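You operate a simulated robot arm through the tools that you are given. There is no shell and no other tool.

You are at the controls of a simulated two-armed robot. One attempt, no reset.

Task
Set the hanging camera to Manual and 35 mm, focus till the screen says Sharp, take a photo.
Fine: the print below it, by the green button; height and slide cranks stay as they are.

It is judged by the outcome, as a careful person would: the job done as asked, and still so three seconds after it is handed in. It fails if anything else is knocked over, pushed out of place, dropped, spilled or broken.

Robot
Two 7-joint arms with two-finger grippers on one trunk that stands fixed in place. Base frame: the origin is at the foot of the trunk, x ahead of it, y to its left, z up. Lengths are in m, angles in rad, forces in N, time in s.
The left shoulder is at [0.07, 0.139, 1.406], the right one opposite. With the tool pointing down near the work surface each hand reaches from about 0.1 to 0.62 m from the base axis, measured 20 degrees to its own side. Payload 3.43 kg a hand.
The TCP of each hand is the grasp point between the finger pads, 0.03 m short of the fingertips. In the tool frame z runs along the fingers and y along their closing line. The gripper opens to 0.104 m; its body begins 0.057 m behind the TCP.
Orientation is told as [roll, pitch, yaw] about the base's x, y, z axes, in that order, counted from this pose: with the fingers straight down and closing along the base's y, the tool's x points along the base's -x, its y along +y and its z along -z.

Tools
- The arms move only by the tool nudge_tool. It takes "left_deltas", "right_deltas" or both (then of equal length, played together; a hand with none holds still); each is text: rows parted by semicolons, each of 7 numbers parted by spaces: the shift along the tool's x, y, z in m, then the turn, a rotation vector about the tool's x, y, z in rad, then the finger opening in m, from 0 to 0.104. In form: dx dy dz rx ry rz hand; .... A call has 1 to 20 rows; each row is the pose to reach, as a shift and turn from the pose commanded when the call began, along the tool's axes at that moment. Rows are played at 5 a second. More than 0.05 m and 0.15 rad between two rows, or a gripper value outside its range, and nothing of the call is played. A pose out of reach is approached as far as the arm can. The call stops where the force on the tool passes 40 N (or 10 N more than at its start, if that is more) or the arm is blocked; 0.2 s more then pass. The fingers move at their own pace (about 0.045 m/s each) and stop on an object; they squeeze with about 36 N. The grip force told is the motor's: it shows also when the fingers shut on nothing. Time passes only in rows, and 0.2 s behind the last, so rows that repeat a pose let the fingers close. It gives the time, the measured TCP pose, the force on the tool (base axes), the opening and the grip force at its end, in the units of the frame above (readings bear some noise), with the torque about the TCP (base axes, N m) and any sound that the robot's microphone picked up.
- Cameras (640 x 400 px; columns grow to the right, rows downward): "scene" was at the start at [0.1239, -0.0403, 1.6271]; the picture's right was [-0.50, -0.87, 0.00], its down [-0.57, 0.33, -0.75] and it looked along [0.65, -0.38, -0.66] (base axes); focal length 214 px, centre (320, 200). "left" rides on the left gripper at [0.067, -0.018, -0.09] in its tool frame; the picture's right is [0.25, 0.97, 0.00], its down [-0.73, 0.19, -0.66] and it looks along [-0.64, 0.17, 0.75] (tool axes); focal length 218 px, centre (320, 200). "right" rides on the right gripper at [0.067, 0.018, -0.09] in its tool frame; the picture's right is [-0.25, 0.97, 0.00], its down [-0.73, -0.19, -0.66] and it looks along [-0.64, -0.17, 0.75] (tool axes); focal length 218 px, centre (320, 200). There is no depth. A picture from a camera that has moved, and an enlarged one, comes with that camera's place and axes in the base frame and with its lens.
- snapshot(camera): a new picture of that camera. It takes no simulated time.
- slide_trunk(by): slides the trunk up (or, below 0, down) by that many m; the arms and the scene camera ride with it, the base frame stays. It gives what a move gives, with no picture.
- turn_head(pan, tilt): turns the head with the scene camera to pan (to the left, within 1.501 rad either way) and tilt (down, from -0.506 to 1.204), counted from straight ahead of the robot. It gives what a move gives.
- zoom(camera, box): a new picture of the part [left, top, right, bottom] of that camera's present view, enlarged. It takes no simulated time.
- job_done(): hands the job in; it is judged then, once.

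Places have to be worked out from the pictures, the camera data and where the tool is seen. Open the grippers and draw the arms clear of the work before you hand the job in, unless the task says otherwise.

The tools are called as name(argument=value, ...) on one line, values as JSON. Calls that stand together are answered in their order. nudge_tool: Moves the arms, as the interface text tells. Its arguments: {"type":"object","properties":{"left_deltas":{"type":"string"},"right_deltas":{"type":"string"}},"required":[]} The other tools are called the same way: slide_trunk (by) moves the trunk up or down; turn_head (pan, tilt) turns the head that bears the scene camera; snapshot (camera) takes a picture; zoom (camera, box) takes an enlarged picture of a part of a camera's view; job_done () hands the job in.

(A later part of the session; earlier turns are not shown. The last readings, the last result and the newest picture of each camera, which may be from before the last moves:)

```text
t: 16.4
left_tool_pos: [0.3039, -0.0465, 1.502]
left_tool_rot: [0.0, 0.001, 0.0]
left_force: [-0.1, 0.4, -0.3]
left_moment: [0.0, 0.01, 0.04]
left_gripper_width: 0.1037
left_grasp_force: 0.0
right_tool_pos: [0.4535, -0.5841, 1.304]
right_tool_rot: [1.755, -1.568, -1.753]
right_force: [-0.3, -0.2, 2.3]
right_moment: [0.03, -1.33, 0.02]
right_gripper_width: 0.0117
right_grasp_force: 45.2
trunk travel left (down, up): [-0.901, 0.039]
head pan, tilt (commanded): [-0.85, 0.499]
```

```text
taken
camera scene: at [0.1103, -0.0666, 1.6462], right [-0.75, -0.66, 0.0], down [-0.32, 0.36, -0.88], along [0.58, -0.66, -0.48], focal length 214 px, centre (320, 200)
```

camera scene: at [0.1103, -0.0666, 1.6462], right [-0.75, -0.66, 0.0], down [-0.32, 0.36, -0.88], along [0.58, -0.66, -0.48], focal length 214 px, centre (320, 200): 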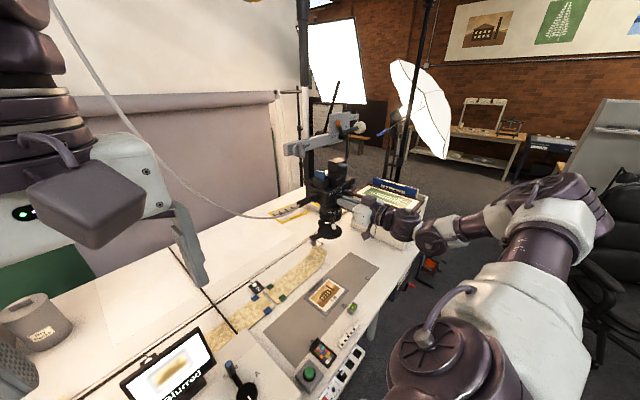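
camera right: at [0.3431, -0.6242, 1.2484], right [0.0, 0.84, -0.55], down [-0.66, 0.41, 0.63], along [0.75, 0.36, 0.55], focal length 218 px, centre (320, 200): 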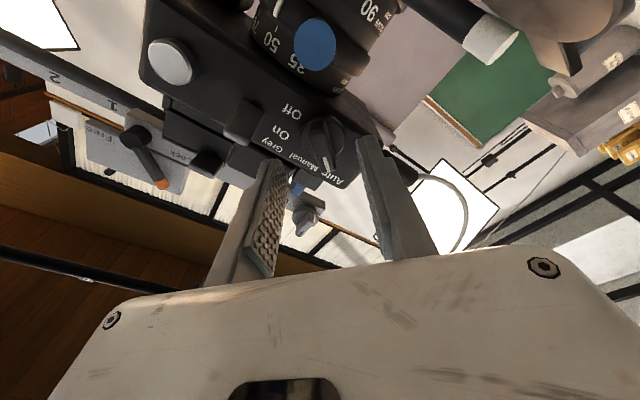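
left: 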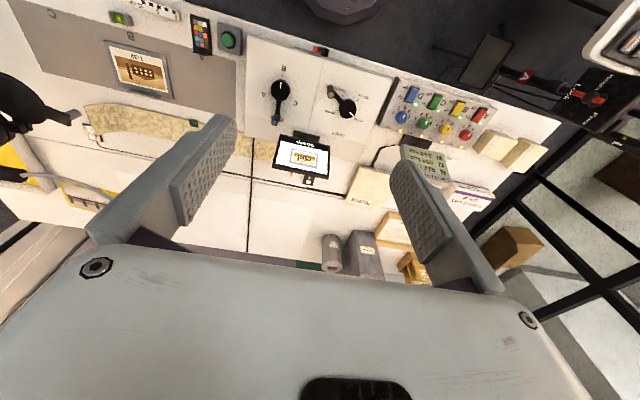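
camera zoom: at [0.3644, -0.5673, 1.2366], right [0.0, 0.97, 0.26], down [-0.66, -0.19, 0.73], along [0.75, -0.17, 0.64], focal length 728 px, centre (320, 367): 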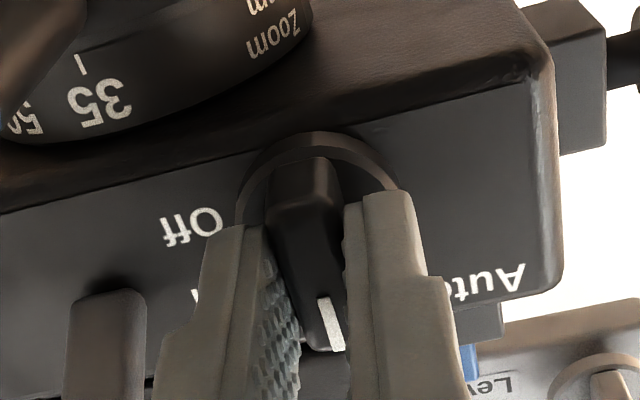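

The dial turned and the screen now reads "Blurred", so Manual is in force. I'll open the fingers and back straight off the dial.

nudge_tool(right_deltas="0 0 0 0 0 0 0.02; 0 0 0 0 0 0 0.035; 0 0 0 0 0 0 0.04; 0 0 0 0 0 0 0.04; 0 0 -0.02 0 0 0 0.04; 0 0 -0.05 0 0 0 0.04; 0 0 -0.08 0 0 0 0.04; 0 0 -0.08 0 0 0 0.04")

zoom(camera="right", box=[200, 0, 400, 150])

zoom(camera="scene", box=[110, 310, 240, 400])

zoom(camera="scene", box=[300, 165, 400, 245])

```text
t: 18.2
left_tool_pos: [0.3055, -0.0451, 1.5014]
left_tool_rot: [0.0, 0.001, -0.001]
left_force: [0.1, -0.6, 0.0]
left_moment: [0.01, 0.01, 0.0]
left_gripper_width: 0.1038
left_grasp_force: 0.0
right_tool_pos: [0.3742, -0.5861, 1.303]
right_tool_rot: [1.274, -1.57, -1.277]
right_force: [-0.5, 0.0, -0.2]
right_moment: [-0.01, -0.01, 0.02]
right_gripper_width: 0.0399
right_grasp_force: 0.2
trunk travel left (down, up): [-0.901, 0.039]
head pan, tilt (commanded): [-0.85, 0.499]
```

```text
2.67 times, centred on (300, 75) of right
camera zoom: at [0.2847, -0.5681, 1.2356], right [0.0, 0.97, 0.25], down [-0.66, -0.19, 0.73], along [0.75, -0.17, 0.63], focal length 582 px, centre (373, 533)
```

zoom: 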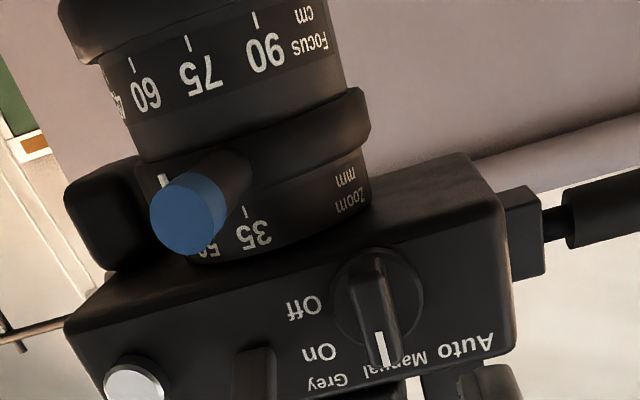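

```text
4.44 times, centred on (175, 355) of scene
camera zoom: at [0.1116, -0.0669, 1.6461], right [-0.75, -0.66, 0.0], down [-0.32, 0.36, -0.88], along [0.58, -0.66, -0.48], focal length 953 px, centre (964, -489)
```

zoom: 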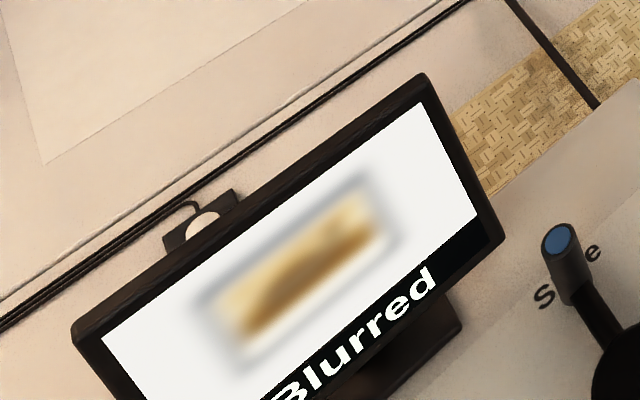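

```text
5.00 times, centred on (350, 205) of scene
camera zoom: at [0.1116, -0.0669, 1.6461], right [-0.75, -0.66, 0.0], down [-0.32, 0.36, -0.88], along [0.58, -0.66, -0.48], focal length 1072 px, centre (170, 175)
```

zoom: 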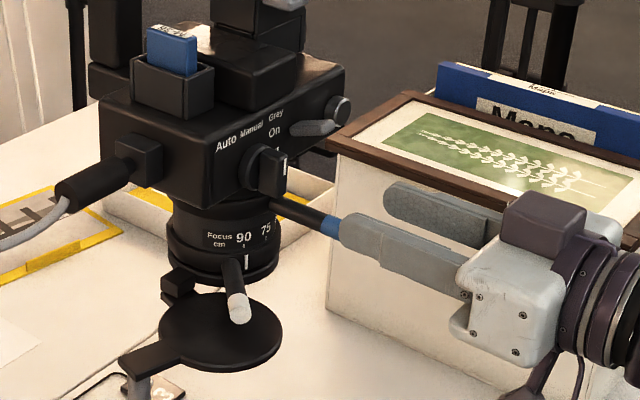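

Dial is on Manual and the screen says "Blurred". Next is the zoom ring: its blue lever tip is near [0.447, -0.622, 1.257] and its tick at about 222° around the lens versus the 35 mark at about 183°, so it must swing roughly 38° toward +y. I'll bring the open fingers level with the blue lever, still short of it.

nudge_tool(right_deltas="0.015 -0.012 -0.01 0 0 0 0.045; 0.03 -0.024 -0.01 0 0 0 0.05; 0.045 -0.0365 -0.005 0 0 0 0.05; 0.045 -0.0365 0.01 0 0 0 0.05; 0.045 -0.0365 0.02 0 0 0 0.05; 0.045 -0.0365 0.02 0 0 0 0.05")

snapshot(camera="right")

zoom(camera="scene", box=[300, 165, 400, 245])

```text
t: 19.6
left_tool_pos: [0.3061, -0.0463, 1.5015]
left_tool_rot: [0.0, 0.002, -0.001]
left_force: [-0.7, 0.0, 0.0]
left_moment: [0.0, 0.01, 0.0]
left_gripper_width: 0.1041
left_grasp_force: 0.1
right_tool_pos: [0.394, -0.621, 1.2589]
right_tool_rot: [1.227, -1.569, -1.226]
right_force: [0.0, 0.0, -0.4]
right_moment: [0.0, 0.04, -0.01]
right_gripper_width: 0.0501
right_grasp_force: 0.1
trunk travel left (down, up): [-0.901, 0.039]
head pan, tilt (commanded): [-0.85, 0.499]
```

```text
taken
camera right: at [0.3042, -0.6034, 1.1916], right [0.0, 0.97, 0.25], down [-0.66, -0.19, 0.73], along [0.75, -0.17, 0.63], focal length 218 px, centre (320, 200)
```

right: 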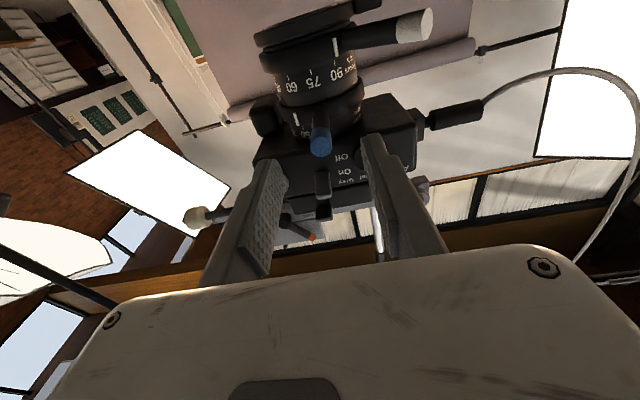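

```text
5.00 times, centred on (350, 205) of scene
camera zoom: at [0.111, -0.0672, 1.6461], right [-0.75, -0.66, 0.0], down [-0.32, 0.36, -0.88], along [0.58, -0.66, -0.48], focal length 1072 px, centre (170, 175)
```

zoom: 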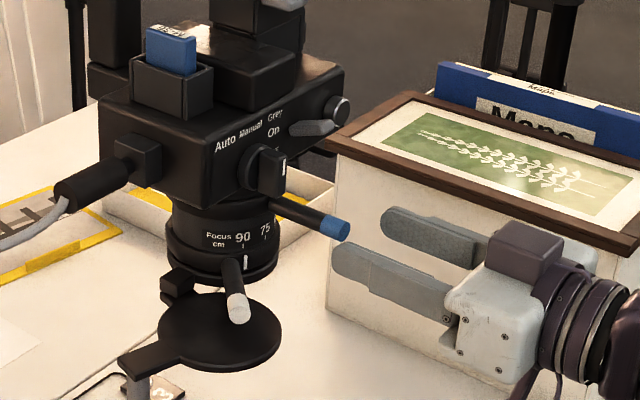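

The blue lever lies centred between the open fingers. I'll advance 0.048 m so the fingers straddle the lever's end.

nudge_tool(right_deltas="0 0 0.015 0 0 0 0.05; 0 0 0.03 0 0 0 0.05; 0 0 0.04 0 0 0 0.05; 0 0 0.048 0 0 0 0.05; 0 0 0.048 0 0 0 0.05")

zoom(camera="right", box=[220, 50, 420, 230])

zoom(camera="scene", box=[300, 165, 400, 245])

```text
t: 20.8
left_tool_pos: [0.3052, -0.0456, 1.5007]
left_tool_rot: [0.0, -0.001, 0.001]
left_force: [-0.1, 0.0, 0.0]
left_moment: [0.0, -0.01, -0.01]
left_gripper_width: 0.104
left_grasp_force: 0.0
right_tool_pos: [0.4412, -0.6206, 1.2576]
right_tool_rot: [1.374, -1.568, -1.377]
right_force: [0.4, 0.3, -0.6]
right_moment: [0.02, -0.01, 0.02]
right_gripper_width: 0.0499
right_grasp_force: 0.1
trunk travel left (down, up): [-0.901, 0.039]
head pan, tilt (commanded): [-0.85, 0.499]
```

```text
2.22 times, centred on (320, 140) of right
camera zoom: at [0.3526, -0.6032, 1.1908], right [0.0, 0.97, 0.25], down [-0.66, -0.19, 0.73], along [0.75, -0.17, 0.63], focal length 485 px, centre (320, 333)
```

zoom: 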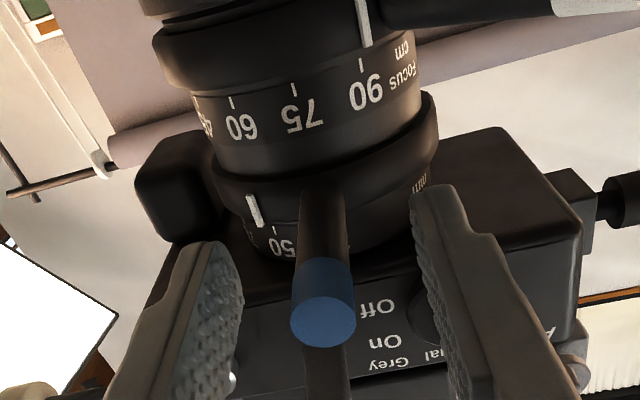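

```text
5.00 times, centred on (350, 205) of scene
camera zoom: at [0.1112, -0.0668, 1.6461], right [-0.75, -0.66, 0.0], down [-0.32, 0.36, -0.88], along [0.58, -0.66, -0.48], focal length 1072 px, centre (170, 175)
```

zoom: 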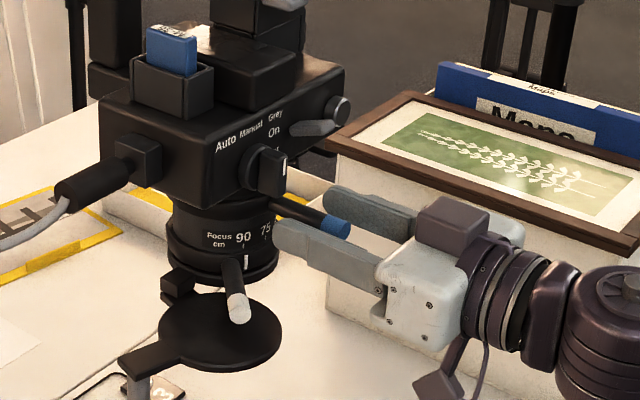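

The fingers straddle the blue lever with no contact. I'll narrow the fork to 24 mm and swing it along the arc about the lens axis for the first ~24°.

nudge_tool(right_deltas="0 0 0 0 0 0 0.035; 0 0 0 0 0 0 0.024; 0 0 0 0 0 0 0.024; 0 0.007 0.0002 0.07 0 0 0.024; 0 0.0143 0.0006 0.14 0 0 0.024; 0 0.0214 0.0018 0.21 0 0 0.024; 0 0.0285 0.0033 0.28 0 0 0.024; 0 0.0354 0.0055 0.35 0 0 0.024; 0 0.0422 0.0081 0.42 0 0 0.024; 0 0.0422 0.0081 0.42 0 0 0.024")

zoom(camera="right", box=[220, 50, 420, 230])

zoom(camera="scene", box=[300, 165, 400, 245])

```text
t: 23.0
left_tool_pos: [0.3046, -0.0462, 1.5009]
left_tool_rot: [0.0, 0.001, -0.001]
left_force: [0.2, 0.6, -0.1]
left_moment: [0.05, -0.01, -0.04]
left_gripper_width: 0.104
left_grasp_force: 0.1
right_tool_pos: [0.4493, -0.581, 1.2589]
right_tool_rot: [1.036, -1.57, -1.459]
right_force: [-0.2, 0.1, 0.3]
right_moment: [0.01, 0.02, -0.01]
right_gripper_width: 0.0243
right_grasp_force: 0.0
trunk travel left (down, up): [-0.901, 0.039]
head pan, tilt (commanded): [-0.85, 0.499]
```

```text
2.22 times, centred on (320, 140) of right
camera zoom: at [0.375, -0.5273, 1.1921], right [0.4, 0.88, 0.25], down [-0.68, 0.09, 0.73], along [0.62, -0.46, 0.63], focal length 485 px, centre (320, 333)
```

zoom: 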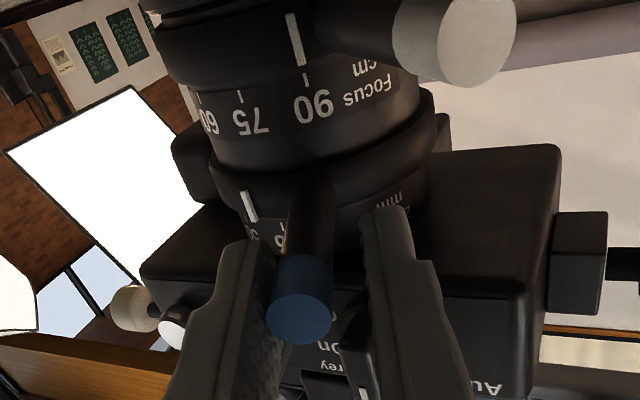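

```text
5.00 times, centred on (350, 205) of scene
camera zoom: at [0.1108, -0.0668, 1.6461], right [-0.75, -0.66, 0.0], down [-0.32, 0.36, -0.88], along [0.58, -0.66, -0.48], focal length 1072 px, centre (170, 175)
```

zoom: 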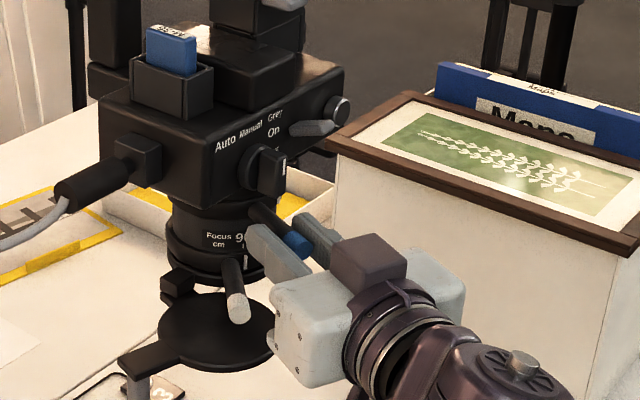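

The lever follows freely with almost no force. I'll swing another 8° and check the tick against the 35 mark.

nudge_tool(right_deltas="0 0.0072 0.0003 0.07 0 0 0.024; 0 0.0145 0.001 0.14 0 0 0.024; 0 0.0145 0.001 0.14 0 0 0.024")

zoom(camera="right", box=[240, 100, 360, 200])

zoom(camera="scene", box=[310, 180, 370, 230])

snapshot(camera="left")

```text
t: 23.8
left_tool_pos: [0.3039, -0.0458, 1.5013]
left_tool_rot: [0.001, -0.001, 0.001]
left_force: [0.6, -0.5, 0.3]
left_moment: [0.01, -0.02, -0.04]
left_gripper_width: 0.104
left_grasp_force: 0.1
right_tool_pos: [0.4557, -0.5671, 1.2587]
right_tool_rot: [0.807, -1.569, -1.369]
right_force: [0.7, 0.0, 0.1]
right_moment: [0.0, -0.03, 0.05]
right_gripper_width: 0.0241
right_grasp_force: 0.1
trunk travel left (down, up): [-0.901, 0.039]
head pan, tilt (commanded): [-0.85, 0.499]
```

```text
4.00 times, centred on (300, 150) of right
camera zoom: at [0.3895, -0.5045, 1.1914], right [0.52, 0.82, 0.25], down [-0.66, 0.19, 0.73], along [0.55, -0.54, 0.63], focal length 873 px, centre (400, 400)
```

zoom: 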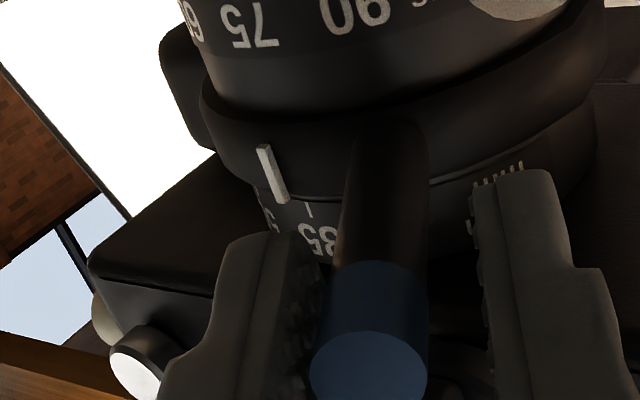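

```text
8.00 times, centred on (340, 205) of scene
camera zoom: at [0.1103, -0.067, 1.6462], right [-0.75, -0.66, 0.0], down [-0.32, 0.36, -0.88], along [0.58, -0.66, -0.48], focal length 1716 px, centre (160, 160)
```

zoom: 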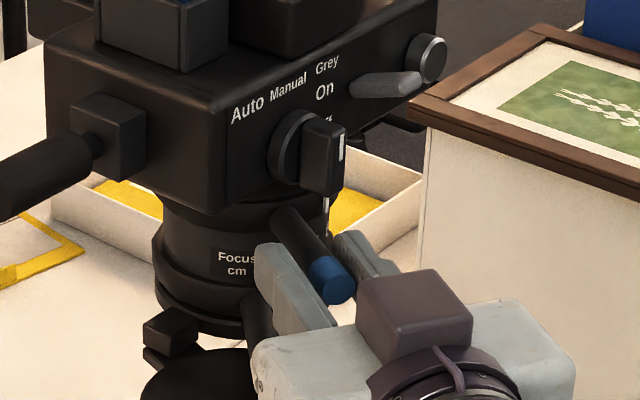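

```text
taken
camera left: at [0.2351, -0.0629, 1.5901], right [-0.25, 0.97, 0.0], down [0.73, 0.19, 0.66], along [0.64, 0.17, -0.75], focal length 218 px, centre (320, 200)
```

left: 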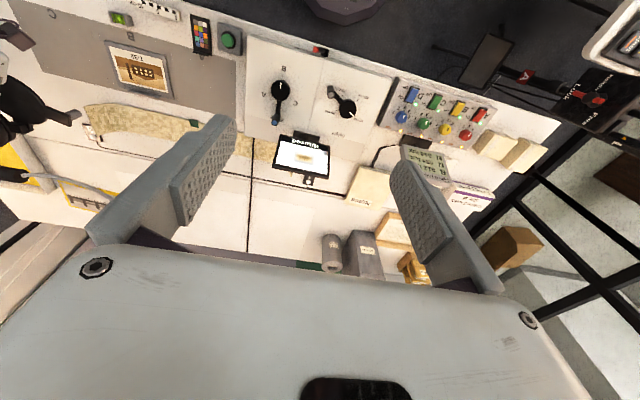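

The tick is now between 50 and 35, roughly 7° short of the 35 mark. I'll go 6° more and look again.

nudge_tool(right_deltas="0 0.0054 0.0001 0.05 0 0 0.024; 0 0.0109 0.0006 0.105 0 0 0.024; 0 0.0109 0.0006 0.105 0 0 0.024")

zoom(camera="right", box=[240, 100, 340, 180])

```text
t: 24.6
left_tool_pos: [0.3081, -0.0434, 1.5011]
left_tool_rot: [-0.002, 0.003, 0.003]
left_force: [0.7, 0.5, -0.4]
left_moment: [-0.06, 0.04, -0.01]
left_gripper_width: 0.104
left_grasp_force: 0.1
right_tool_pos: [0.4666, -0.5541, 1.2593]
right_tool_rot: [-0.706, -1.567, 0.041]
right_force: [-2.0, -0.8, 0.7]
right_moment: [0.04, -0.02, 0.0]
right_gripper_width: 0.0241
right_grasp_force: 0.2
right hand out of reach, approached as far as the arm can: row 2
trunk travel left (down, up): [-0.901, 0.039]
head pan, tilt (commanded): [-0.85, 0.499]
```

```text
5.00 times, centred on (290, 140) of right
camera zoom: at [0.4062, -0.4855, 1.1908], right [0.6, 0.76, 0.25], down [-0.63, 0.25, 0.73], along [0.49, -0.6, 0.63], focal length 1091 px, centre (470, 500)
```

zoom: 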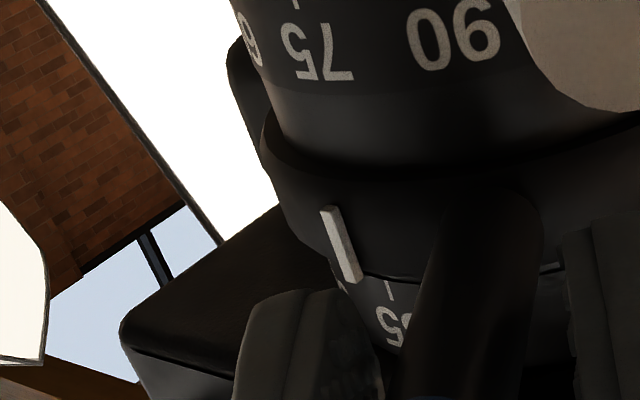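

The arm briefly reported a reach limit and both hands read a couple of mm off, so I'll check the scene before going on.

snapshot(camera="scene")

zoom(camera="scene", box=[310, 180, 370, 230])

```text
taken
camera scene: at [0.1145, -0.0644, 1.646], right [-0.75, -0.66, 0.0], down [-0.32, 0.36, -0.88], along [0.58, -0.66, -0.48], focal length 214 px, centre (320, 200)
```

scene: 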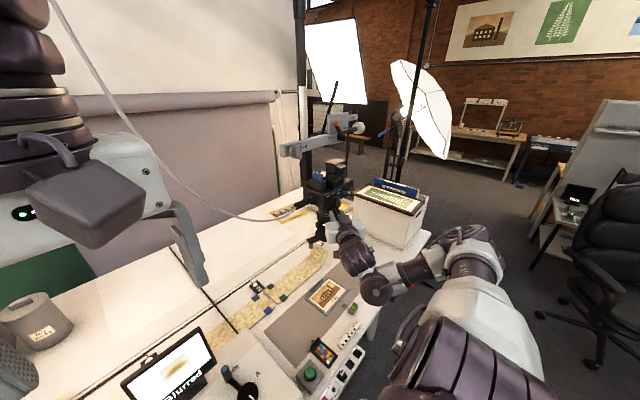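

```text
8.00 times, centred on (340, 205) of scene
camera zoom: at [0.1145, -0.0644, 1.646], right [-0.75, -0.66, 0.0], down [-0.32, 0.36, -0.88], along [0.58, -0.66, -0.48], focal length 1716 px, centre (160, 160)
```

zoom: 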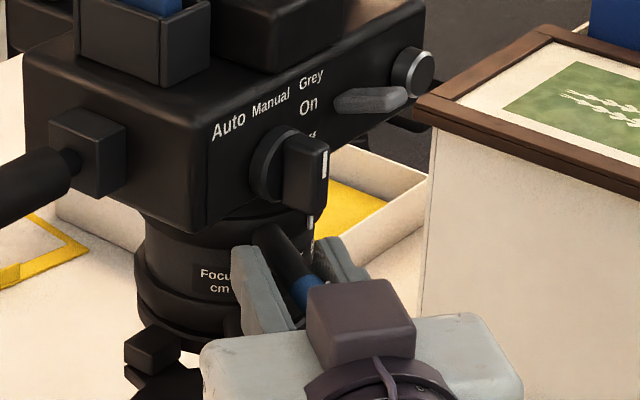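

The robot swayed a little as the right elbow reconfigured; nothing else moved and the dial still stands on Manual. I'll hold still for a moment and re-read the tick.

nudge_tool(right_deltas="0 0 0 0 0 0 0.024; 0 0 0 0 0 0 0.024; 0 0 0 0 0 0 0.024")

zoom(camera="right", box=[240, 100, 340, 180])

```text
t: 25.4
left_tool_pos: [0.3042, -0.0459, 1.5018]
left_tool_rot: [0.001, -0.001, 0.0]
left_force: [0.2, 0.3, -0.1]
left_moment: [0.0, -0.02, 0.02]
left_gripper_width: 0.1042
left_grasp_force: 0.1
right_tool_pos: [0.4631, -0.5569, 1.2585]
right_tool_rot: [0.535, -1.57, -1.2]
right_force: [0.4, -0.9, 0.3]
right_moment: [-0.02, -0.02, -0.01]
right_gripper_width: 0.0244
right_grasp_force: 0.0
trunk travel left (down, up): [-0.901, 0.039]
head pan, tilt (commanded): [-0.85, 0.499]
```

```text
5.00 times, centred on (290, 140) of right
camera zoom: at [0.4039, -0.4876, 1.1914], right [0.6, 0.76, 0.25], down [-0.63, 0.25, 0.73], along [0.49, -0.6, 0.63], focal length 1091 px, centre (470, 500)
```

zoom: 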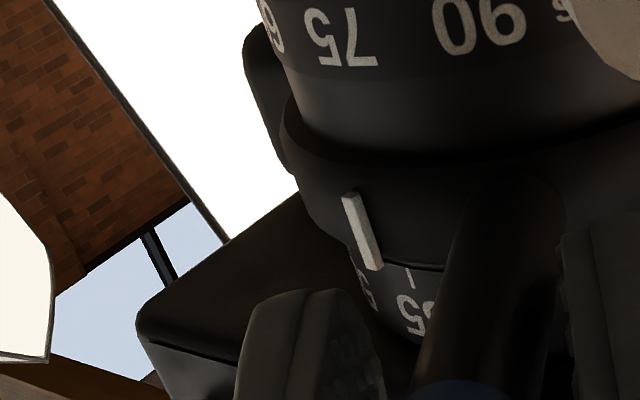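

The tick is still about 4-5° short of the 35 mark. I'll push 7 mm further along the arc without turning the hand, then withdraw for a straight look.

nudge_tool(right_deltas="0 0.0035 0.0001 0 0 0 0.024; 0 0.007 0.0002 0 0 0 0.024; 0 0.007 0.0002 0 0 0 0.024")

zoom(camera="right", box=[240, 100, 340, 180])

```text
t: 26.2
left_tool_pos: [0.3036, -0.0462, 1.5015]
left_tool_rot: [-0.001, 0.0, 0.002]
left_force: [0.3, -0.5, 0.4]
left_moment: [0.0, -0.02, -0.04]
left_gripper_width: 0.1043
left_grasp_force: 0.1
right_tool_pos: [0.466, -0.5521, 1.2583]
right_tool_rot: [1.249, -1.569, -1.915]
right_force: [-3.5, -2.9, -0.1]
right_moment: [-0.02, -0.03, 0.05]
right_gripper_width: 0.0262
right_grasp_force: 1.5
trunk travel left (down, up): [-0.901, 0.039]
head pan, tilt (commanded): [-0.85, 0.499]
```

```text
5.00 times, centred on (290, 140) of right
camera zoom: at [0.4075, -0.4832, 1.1917], right [0.6, 0.76, 0.26], down [-0.63, 0.25, 0.73], along [0.49, -0.6, 0.63], focal length 1091 px, centre (470, 500)
```

zoom: 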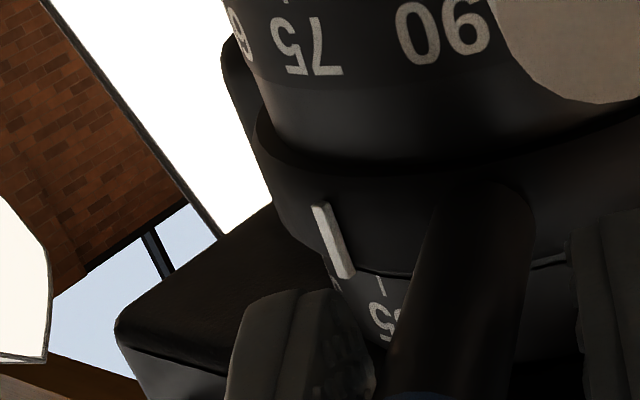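

A steady 4-5 N reaction now, and the tick no longer moves: the ring is likely at its 35 mm end stop and the oblique view adds parallax. I'll ease back, withdraw straight out, and turn to look at the marks squarely.

nudge_tool(right_deltas="0 -0.007 0 0 0 0 0.03; 0 -0.007 0 0 0 0 0.04; 0 -0.007 -0.03 0 0 0 0.045; 0 -0.007 -0.06 0 0 0 0.045; 0 -0.007 -0.09 0 0 0 0.045; 0 -0.007 -0.09 0 0 0 0.045")

snapshot(camera="right")

zoom(camera="scene", box=[300, 170, 380, 235])

```text
t: 27.6
left_tool_pos: [0.3053, -0.045, 1.5016]
left_tool_rot: [-0.001, 0.001, -0.001]
left_force: [0.7, -0.5, 0.5]
left_moment: [0.01, 0.01, 0.02]
left_gripper_width: 0.1041
left_grasp_force: 0.0
right_tool_pos: [0.3926, -0.5021, 1.2579]
right_tool_rot: [0.529, -1.569, -1.196]
right_force: [-0.5, 0.9, 0.6]
right_moment: [0.02, -0.01, 0.01]
right_gripper_width: 0.0447
right_grasp_force: 0.0
trunk travel left (down, up): [-0.901, 0.039]
head pan, tilt (commanded): [-0.85, 0.499]
```

```text
taken
camera right: at [0.3332, -0.433, 1.1902], right [0.6, 0.76, 0.25], down [-0.63, 0.25, 0.73], along [0.49, -0.6, 0.63], focal length 218 px, centre (320, 200)
```

right: 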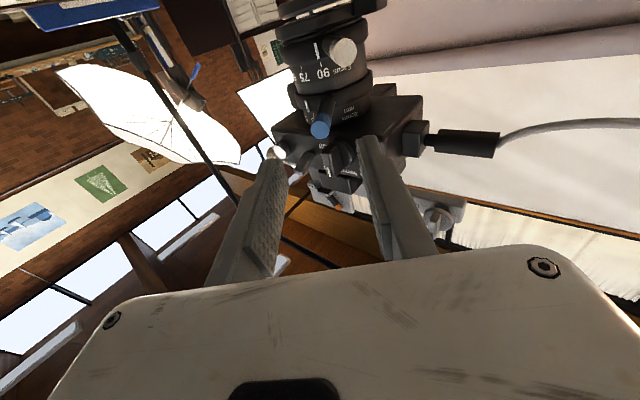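

```text
6.15 times, centred on (340, 202) of scene
camera zoom: at [0.1115, -0.0669, 1.6461], right [-0.75, -0.66, 0.0], down [-0.32, 0.36, -0.88], along [0.58, -0.66, -0.48], focal length 1320 px, centre (197, 185)
```

zoom: 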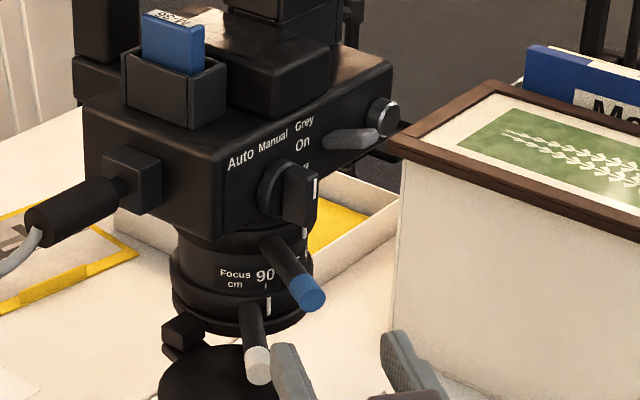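

The blue lever has swung round and nothing else changed. I'll square the hand up (yaw back to 0) at about [0.36, -0.64, 1.258] to view the 35 mark and tick head-on.

nudge_tool(right_deltas="0 -0.026 -0.01 -0.133 0 0 0.045; 0 -0.052 0 -0.266 0 0 0.045; 0 -0.077 0.02 -0.399 0 0 0.045; 0 -0.103 0.04 -0.532 0 0 0.045; 0 -0.1287 0.0594 -0.665 0 0 0.045; 0 -0.1287 0.0594 -0.665 0 0 0.045; 0 -0.1287 0.0594 -0.665 0 0 0.045")

snapshot(camera="right")

zoom(camera="right", box=[250, 20, 410, 150])

```text
t: 29.2
left_tool_pos: [0.3059, -0.0447, 1.5009]
left_tool_rot: [-0.001, 0.001, 0.0]
left_force: [0.0, 0.6, -0.4]
left_moment: [0.03, 0.01, 0.05]
left_gripper_width: 0.104
left_grasp_force: 0.1
right_tool_pos: [0.3596, -0.6402, 1.2601]
right_tool_rot: [1.193, -1.569, -1.192]
right_force: [0.4, 0.2, -1.1]
right_moment: [0.01, -0.02, 0.0]
right_gripper_width: 0.0451
right_grasp_force: 0.0
right hand out of reach, approached as far as the arm can: row 2
trunk travel left (down, up): [-0.901, 0.039]
head pan, tilt (commanded): [-0.85, 0.499]
```

```text
taken
camera right: at [0.2702, -0.6224, 1.1925], right [0.0, 0.97, 0.25], down [-0.66, -0.19, 0.73], along [0.75, -0.17, 0.63], focal length 218 px, centre (320, 200)
```

right: 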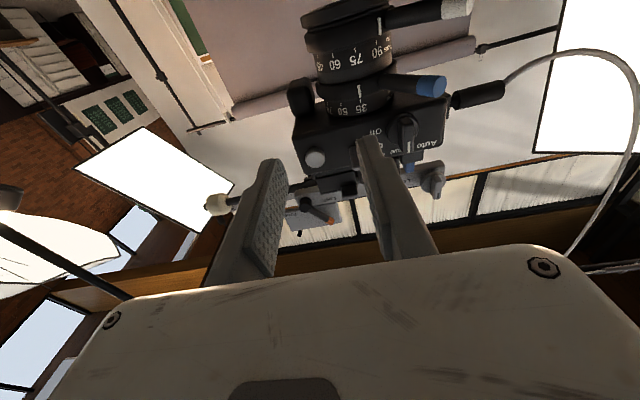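

```text
3.08 times, centred on (330, 85) of right
camera zoom: at [0.2702, -0.6224, 1.1925], right [0.0, 0.97, 0.25], down [-0.66, -0.19, 0.73], along [0.75, -0.17, 0.63], focal length 672 px, centre (289, 554)
```

zoom: 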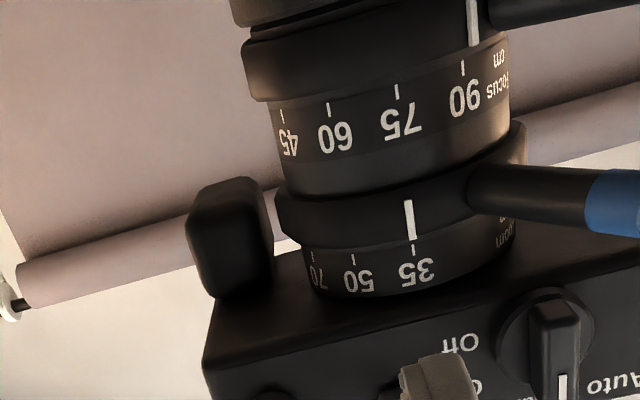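

Head-on, the zoom tick lines up exactly with the 35 mark (scale 35-50-70). Now the focus ring: white lever tip near [0.472, -0.548, 1.213], with the lens-cap disc about 2.5 cm below it and the blue lever 4 cm above it. I'll bring the open fork to its level in front of it.

nudge_tool(right_deltas="0.015 0.02 -0.01 0 0 0 0.06; 0.03 0.045 -0.01 0 0 0 0.06; 0.041 0.07 0 0 0 0 0.06; 0.041 0.085 0.01 0 0 0 0.06; 0.041 0.085 0.02 0 0 0 0.06; 0.041 0.085 0.02 0 0 0 0.06")

snapshot(camera="right")

zoom(camera="scene", box=[300, 180, 400, 260])

```text
t: 30.6
left_tool_pos: [0.305, -0.0452, 1.5009]
left_tool_rot: [-0.001, 0.001, 0.0]
left_force: [0.1, -0.2, -0.7]
left_moment: [-0.01, 0.0, -0.02]
left_gripper_width: 0.1041
left_grasp_force: 0.0
right_tool_pos: [0.3793, -0.5555, 1.2176]
right_tool_rot: [1.277, -1.569, -1.278]
right_force: [0.0, 0.3, -0.8]
right_moment: [-0.01, -0.02, -0.01]
right_gripper_width: 0.06
right_grasp_force: 0.1
trunk travel left (down, up): [-0.901, 0.039]
head pan, tilt (commanded): [-0.85, 0.499]
```

```text
taken
camera right: at [0.2903, -0.538, 1.1507], right [0.0, 0.97, 0.25], down [-0.66, -0.19, 0.73], along [0.75, -0.17, 0.63], focal length 218 px, centre (320, 200)
```

right: 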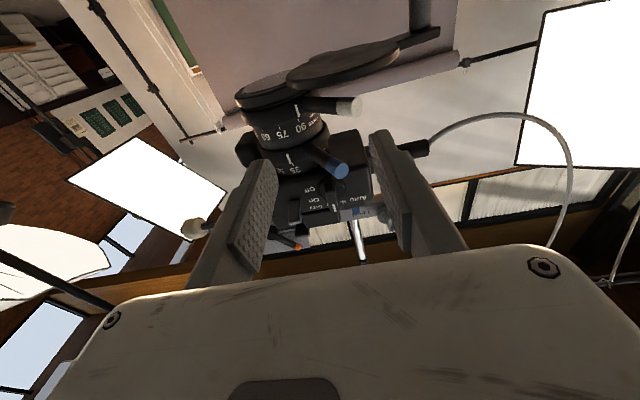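

```text
5.00 times, centred on (350, 220) of scene
camera zoom: at [0.1111, -0.0671, 1.6461], right [-0.75, -0.66, 0.0], down [-0.32, 0.36, -0.88], along [0.58, -0.66, -0.48], focal length 1072 px, centre (170, 100)
```

zoom: 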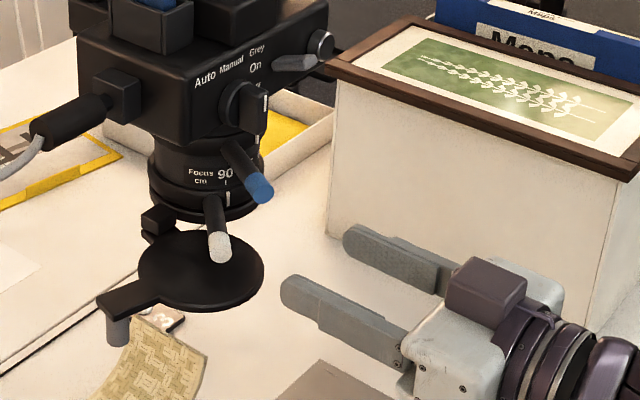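

The white tip and the device's "Auto" label both appear shifted by about 4 px in the scene view compared with before the zoom push. I need to check whether the hanging camera moved, so I'll look at the beam, column and cranks.

zoom(camera="scene", box=[270, 90, 400, 220])

zoom(camera="scene", box=[100, 300, 400, 400])

zoom(camera="left", box=[240, 40, 400, 190])

zoom(camera="left", box=[0, 0, 250, 210])

```text
3.08 times, centred on (335, 155) of scene
camera zoom: at [0.1111, -0.0671, 1.6461], right [-0.75, -0.66, 0.0], down [-0.32, 0.36, -0.88], along [0.58, -0.66, -0.48], focal length 660 px, centre (274, 338)
```

zoom: 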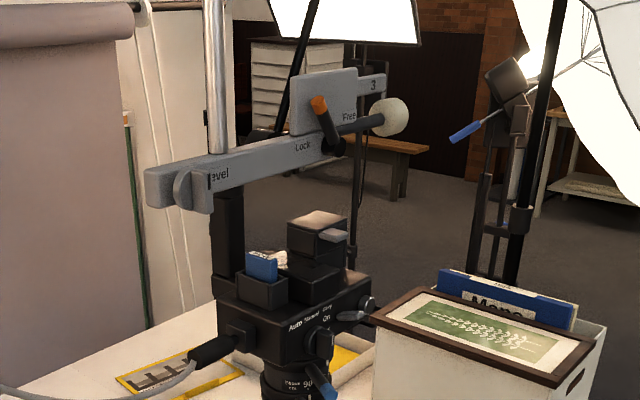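

```text
2.13 times, centred on (250, 350) of scene
camera zoom: at [0.1111, -0.0671, 1.6461], right [-0.75, -0.66, 0.0], down [-0.32, 0.36, -0.88], along [0.58, -0.66, -0.48], focal length 458 px, centre (469, -120)
```

zoom: 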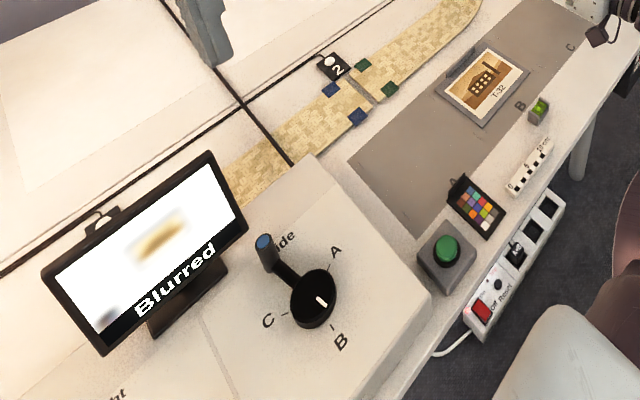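

```text
2.67 times, centred on (320, 115) of left
camera zoom: at [0.2359, -0.063, 1.5899], right [-0.25, 0.97, 0.0], down [0.73, 0.19, 0.66], along [0.64, 0.17, -0.75], focal length 582 px, centre (320, 427)
```

zoom: 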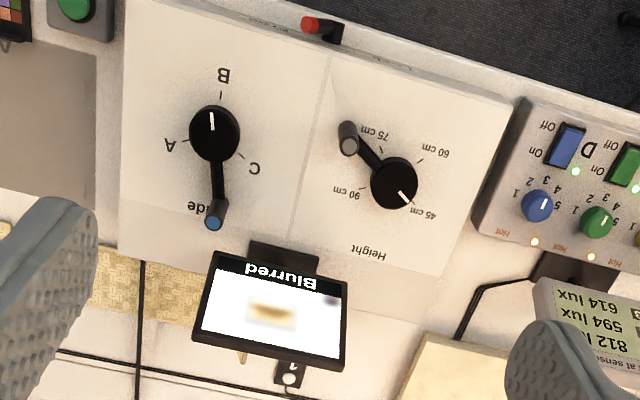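

```text
1.90 times, centred on (125, 105) of left
camera zoom: at [0.2359, -0.063, 1.5899], right [-0.25, 0.97, 0.0], down [0.73, 0.19, 0.66], along [0.64, 0.17, -0.75], focal length 416 px, centre (691, 381)
```

zoom: 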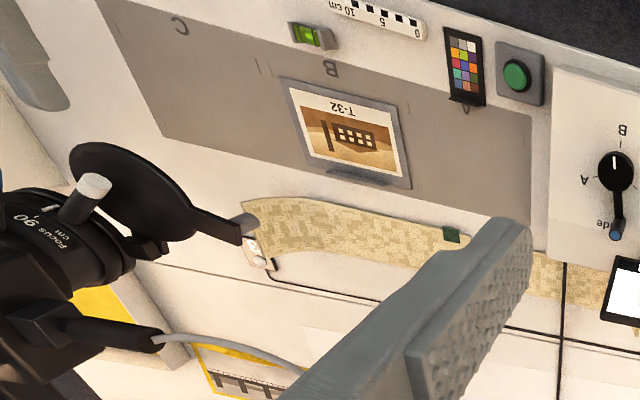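

The slide crank has turned about 12° and the hanging camera sits about 16 mm further toward +y: the free slide was pushed when the zoom ring met its stop. I'll need to bring it back exactly (comparing with the first left-camera picture). Focus first, very gently; I move the fork round the white lever now.

nudge_tool(right_deltas="0 0.0165 0.015 0 0 0 0.06; 0 0.0165 0.035 0 0 0 0.06; 0 0.0165 0.05 0 0 0 0.06; 0 0.0165 0.06 0 0 0 0.06; 0 0.0165 0.06 0 0 0 0.06")

zoom(camera="right", box=[210, 20, 450, 220])

zoom(camera="scene", box=[300, 180, 400, 260])

```text
t: 31.8
left_tool_pos: [0.3041, -0.0458, 1.5012]
left_tool_rot: [0.0, 0.0, 0.0]
left_force: [0.4, 0.4, 0.2]
left_moment: [0.02, -0.02, 0.02]
left_gripper_width: 0.1041
left_grasp_force: 0.0
right_tool_pos: [0.4404, -0.5373, 1.2192]
right_tool_rot: [1.295, -1.57, -1.297]
right_force: [-0.1, 0.2, 0.3]
right_moment: [0.02, 0.01, 0.0]
right_gripper_width: 0.0601
right_grasp_force: 0.0
trunk travel left (down, up): [-0.901, 0.039]
head pan, tilt (commanded): [-0.85, 0.499]
```

```text
2.00 times, centred on (330, 120) of right
camera zoom: at [0.3506, -0.5204, 1.1511], right [0.0, 0.97, 0.25], down [-0.66, -0.19, 0.73], along [0.75, -0.17, 0.64], focal length 436 px, centre (300, 360)
```

zoom: 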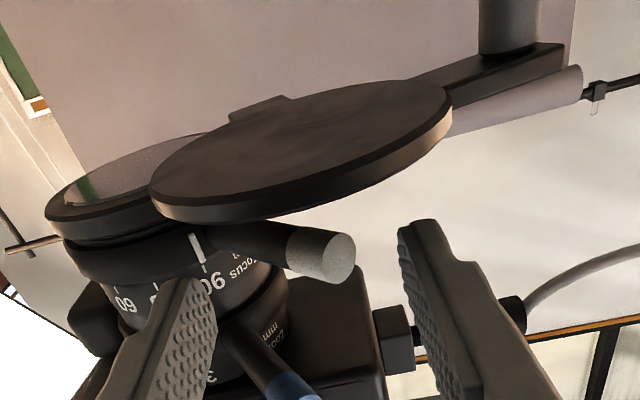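

```text
5.00 times, centred on (350, 220) of scene
camera zoom: at [0.111, -0.0666, 1.6461], right [-0.75, -0.66, 0.0], down [-0.32, 0.36, -0.88], along [0.58, -0.66, -0.48], focal length 1072 px, centre (170, 100)
```

zoom: 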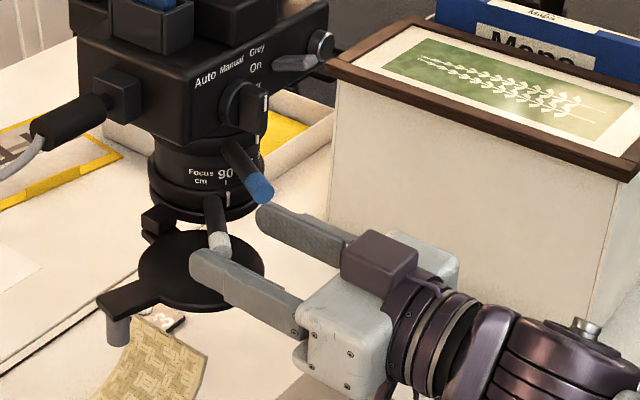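

The white lever lies between the fingers, just beyond the tips. I'll advance another 12 mm.

nudge_tool(right_deltas="0 0.003 0.006 0 0 0 0.06; 0 0.003 0.012 0 0 0 0.06; 0 0.003 0.012 0 0 0 0.06")

zoom(camera="right", box=[210, 20, 450, 220])

zoom(camera="scene", box=[305, 200, 375, 255])

```text
t: 32.6
left_tool_pos: [0.3038, -0.0453, 1.5021]
left_tool_rot: [-0.001, 0.0, 0.002]
left_force: [0.2, 0.2, 1.1]
left_moment: [0.0, -0.02, 0.02]
left_gripper_width: 0.1041
left_grasp_force: 0.0
right_tool_pos: [0.4522, -0.536, 1.2187]
right_tool_rot: [1.323, -1.568, -1.322]
right_force: [0.4, -0.2, 0.4]
right_moment: [0.01, -0.04, -0.03]
right_gripper_width: 0.0599
right_grasp_force: 0.0
trunk travel left (down, up): [-0.901, 0.039]
head pan, tilt (commanded): [-0.85, 0.499]
```

```text
2.00 times, centred on (330, 120) of right
camera zoom: at [0.3619, -0.5181, 1.1511], right [0.0, 0.97, 0.25], down [-0.66, -0.19, 0.73], along [0.75, -0.17, 0.63], focal length 436 px, centre (300, 360)
```

zoom: 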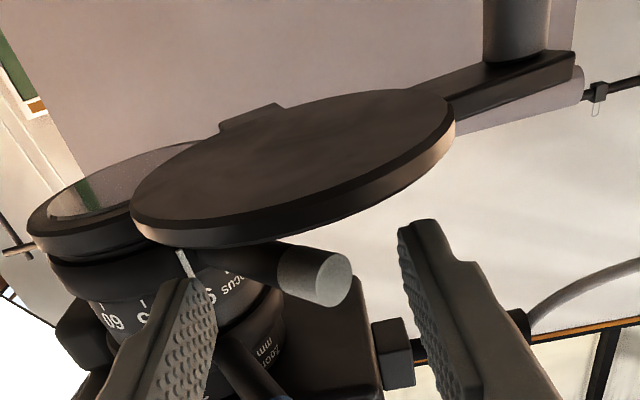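

```text
7.27 times, centred on (340, 228) of scene
camera zoom: at [0.1106, -0.0669, 1.6462], right [-0.75, -0.66, 0.0], down [-0.32, 0.36, -0.88], along [0.58, -0.66, -0.48], focal length 1560 px, centre (174, 0)
```

zoom: 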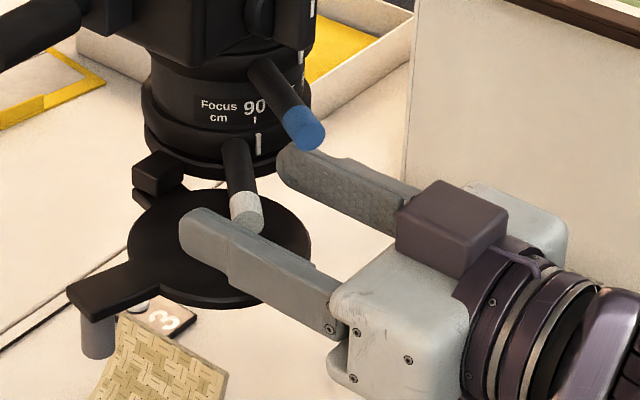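

Ready to push. I'll slide the fork toward -y so the left finger carries the white lever round; first 5 cm, slowly, then check ring, slide crank and screen.

nudge_tool(right_deltas="0 -0.01 0 0 0 0 0.06; 0 -0.02 0 0 0 0 0.06; 0 -0.026 0 0 0 0 0.06; 0 -0.032 0 0 0 0 0.06; 0 -0.038 0 0 0 0 0.06; 0 -0.044 0 0 0 0 0.06; 0 -0.05 0 0 0 0 0.06; 0 -0.05 0 0 0 0 0.06")

snapshot(camera="right")

zoom(camera="scene", box=[300, 180, 400, 260])

zoom(camera="left", box=[240, 40, 400, 190])

```text
t: 34.4
left_tool_pos: [0.304, -0.0455, 1.5009]
left_tool_rot: [0.0, -0.001, -0.001]
left_force: [0.0, -0.1, 0.8]
left_moment: [0.02, -0.02, -0.03]
left_gripper_width: 0.104
left_grasp_force: 0.0
right_tool_pos: [0.453, -0.5858, 1.2176]
right_tool_rot: [1.58, -1.569, -1.58]
right_force: [-0.1, 0.4, 0.7]
right_moment: [0.0, -0.01, -0.01]
right_gripper_width: 0.06
right_grasp_force: 0.0
trunk travel left (down, up): [-0.901, 0.039]
head pan, tilt (commanded): [-0.85, 0.499]
```

```text
taken
camera right: at [0.3621, -0.5681, 1.1494], right [0.0, 0.97, 0.25], down [-0.66, -0.19, 0.73], along [0.75, -0.17, 0.64], focal length 218 px, centre (320, 200)
```

right: 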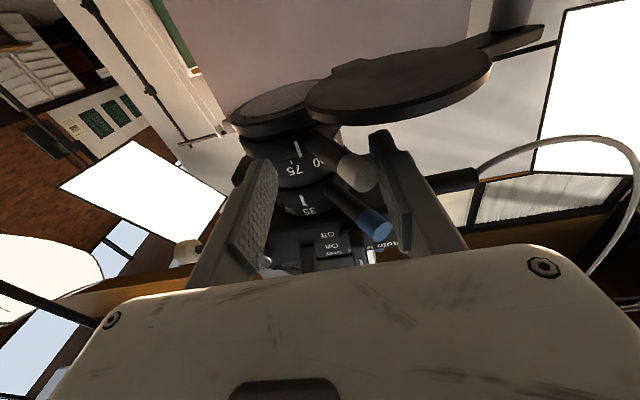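

```text
5.00 times, centred on (350, 220) of scene
camera zoom: at [0.1113, -0.067, 1.6461], right [-0.75, -0.66, 0.0], down [-0.32, 0.36, -0.88], along [0.58, -0.66, -0.48], focal length 1072 px, centre (170, 100)
```

zoom: 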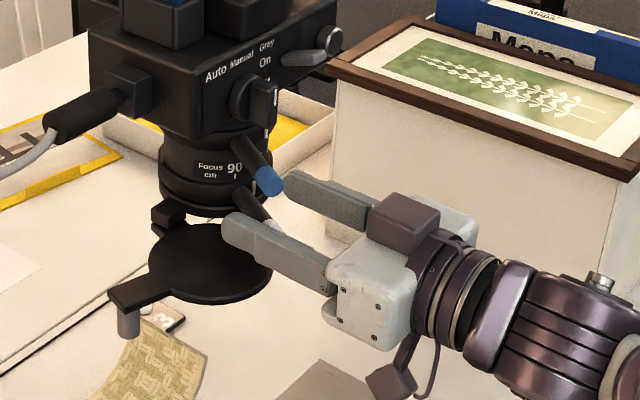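

```text
2.67 times, centred on (320, 115) of left
camera zoom: at [0.236, -0.0629, 1.5899], right [-0.25, 0.97, 0.0], down [0.73, 0.19, 0.66], along [0.64, 0.17, -0.75], focal length 582 px, centre (320, 427)
```

zoom: 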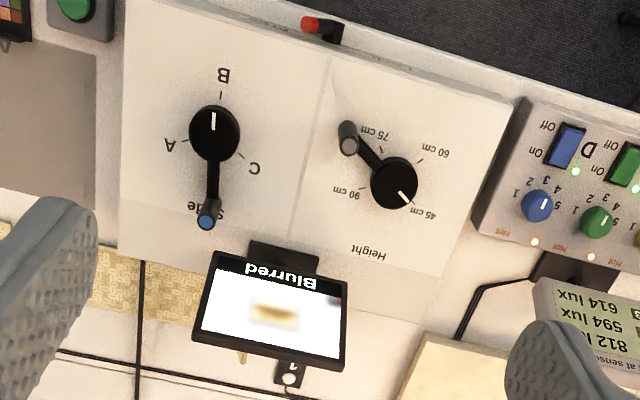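

The lever turned partway and the slide came back about halfway toward its original place. I'll zoom in on the focus tick and the crank.

zoom(camera="right", box=[220, 80, 420, 240])

zoom(camera="left", box=[250, 60, 330, 130])

```text
2.50 times, centred on (320, 160) of right
camera zoom: at [0.3621, -0.5681, 1.1494], right [0.0, 0.97, 0.25], down [-0.66, -0.19, 0.73], along [0.75, -0.17, 0.64], focal length 546 px, centre (320, 300)
```

zoom: 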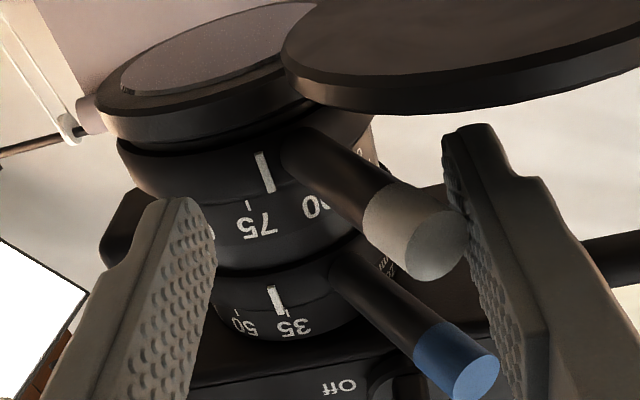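

```text
5.71 times, centred on (290, 95) of left
camera zoom: at [0.236, -0.0629, 1.5899], right [-0.25, 0.97, 0.0], down [0.73, 0.19, 0.66], along [0.64, 0.17, -0.75], focal length 1247 px, centre (491, 800)
```

zoom: 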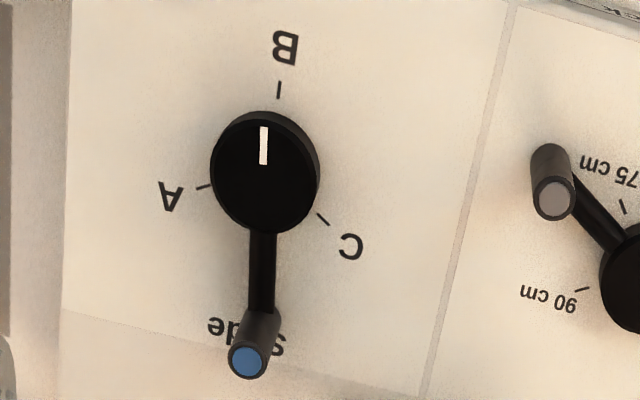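

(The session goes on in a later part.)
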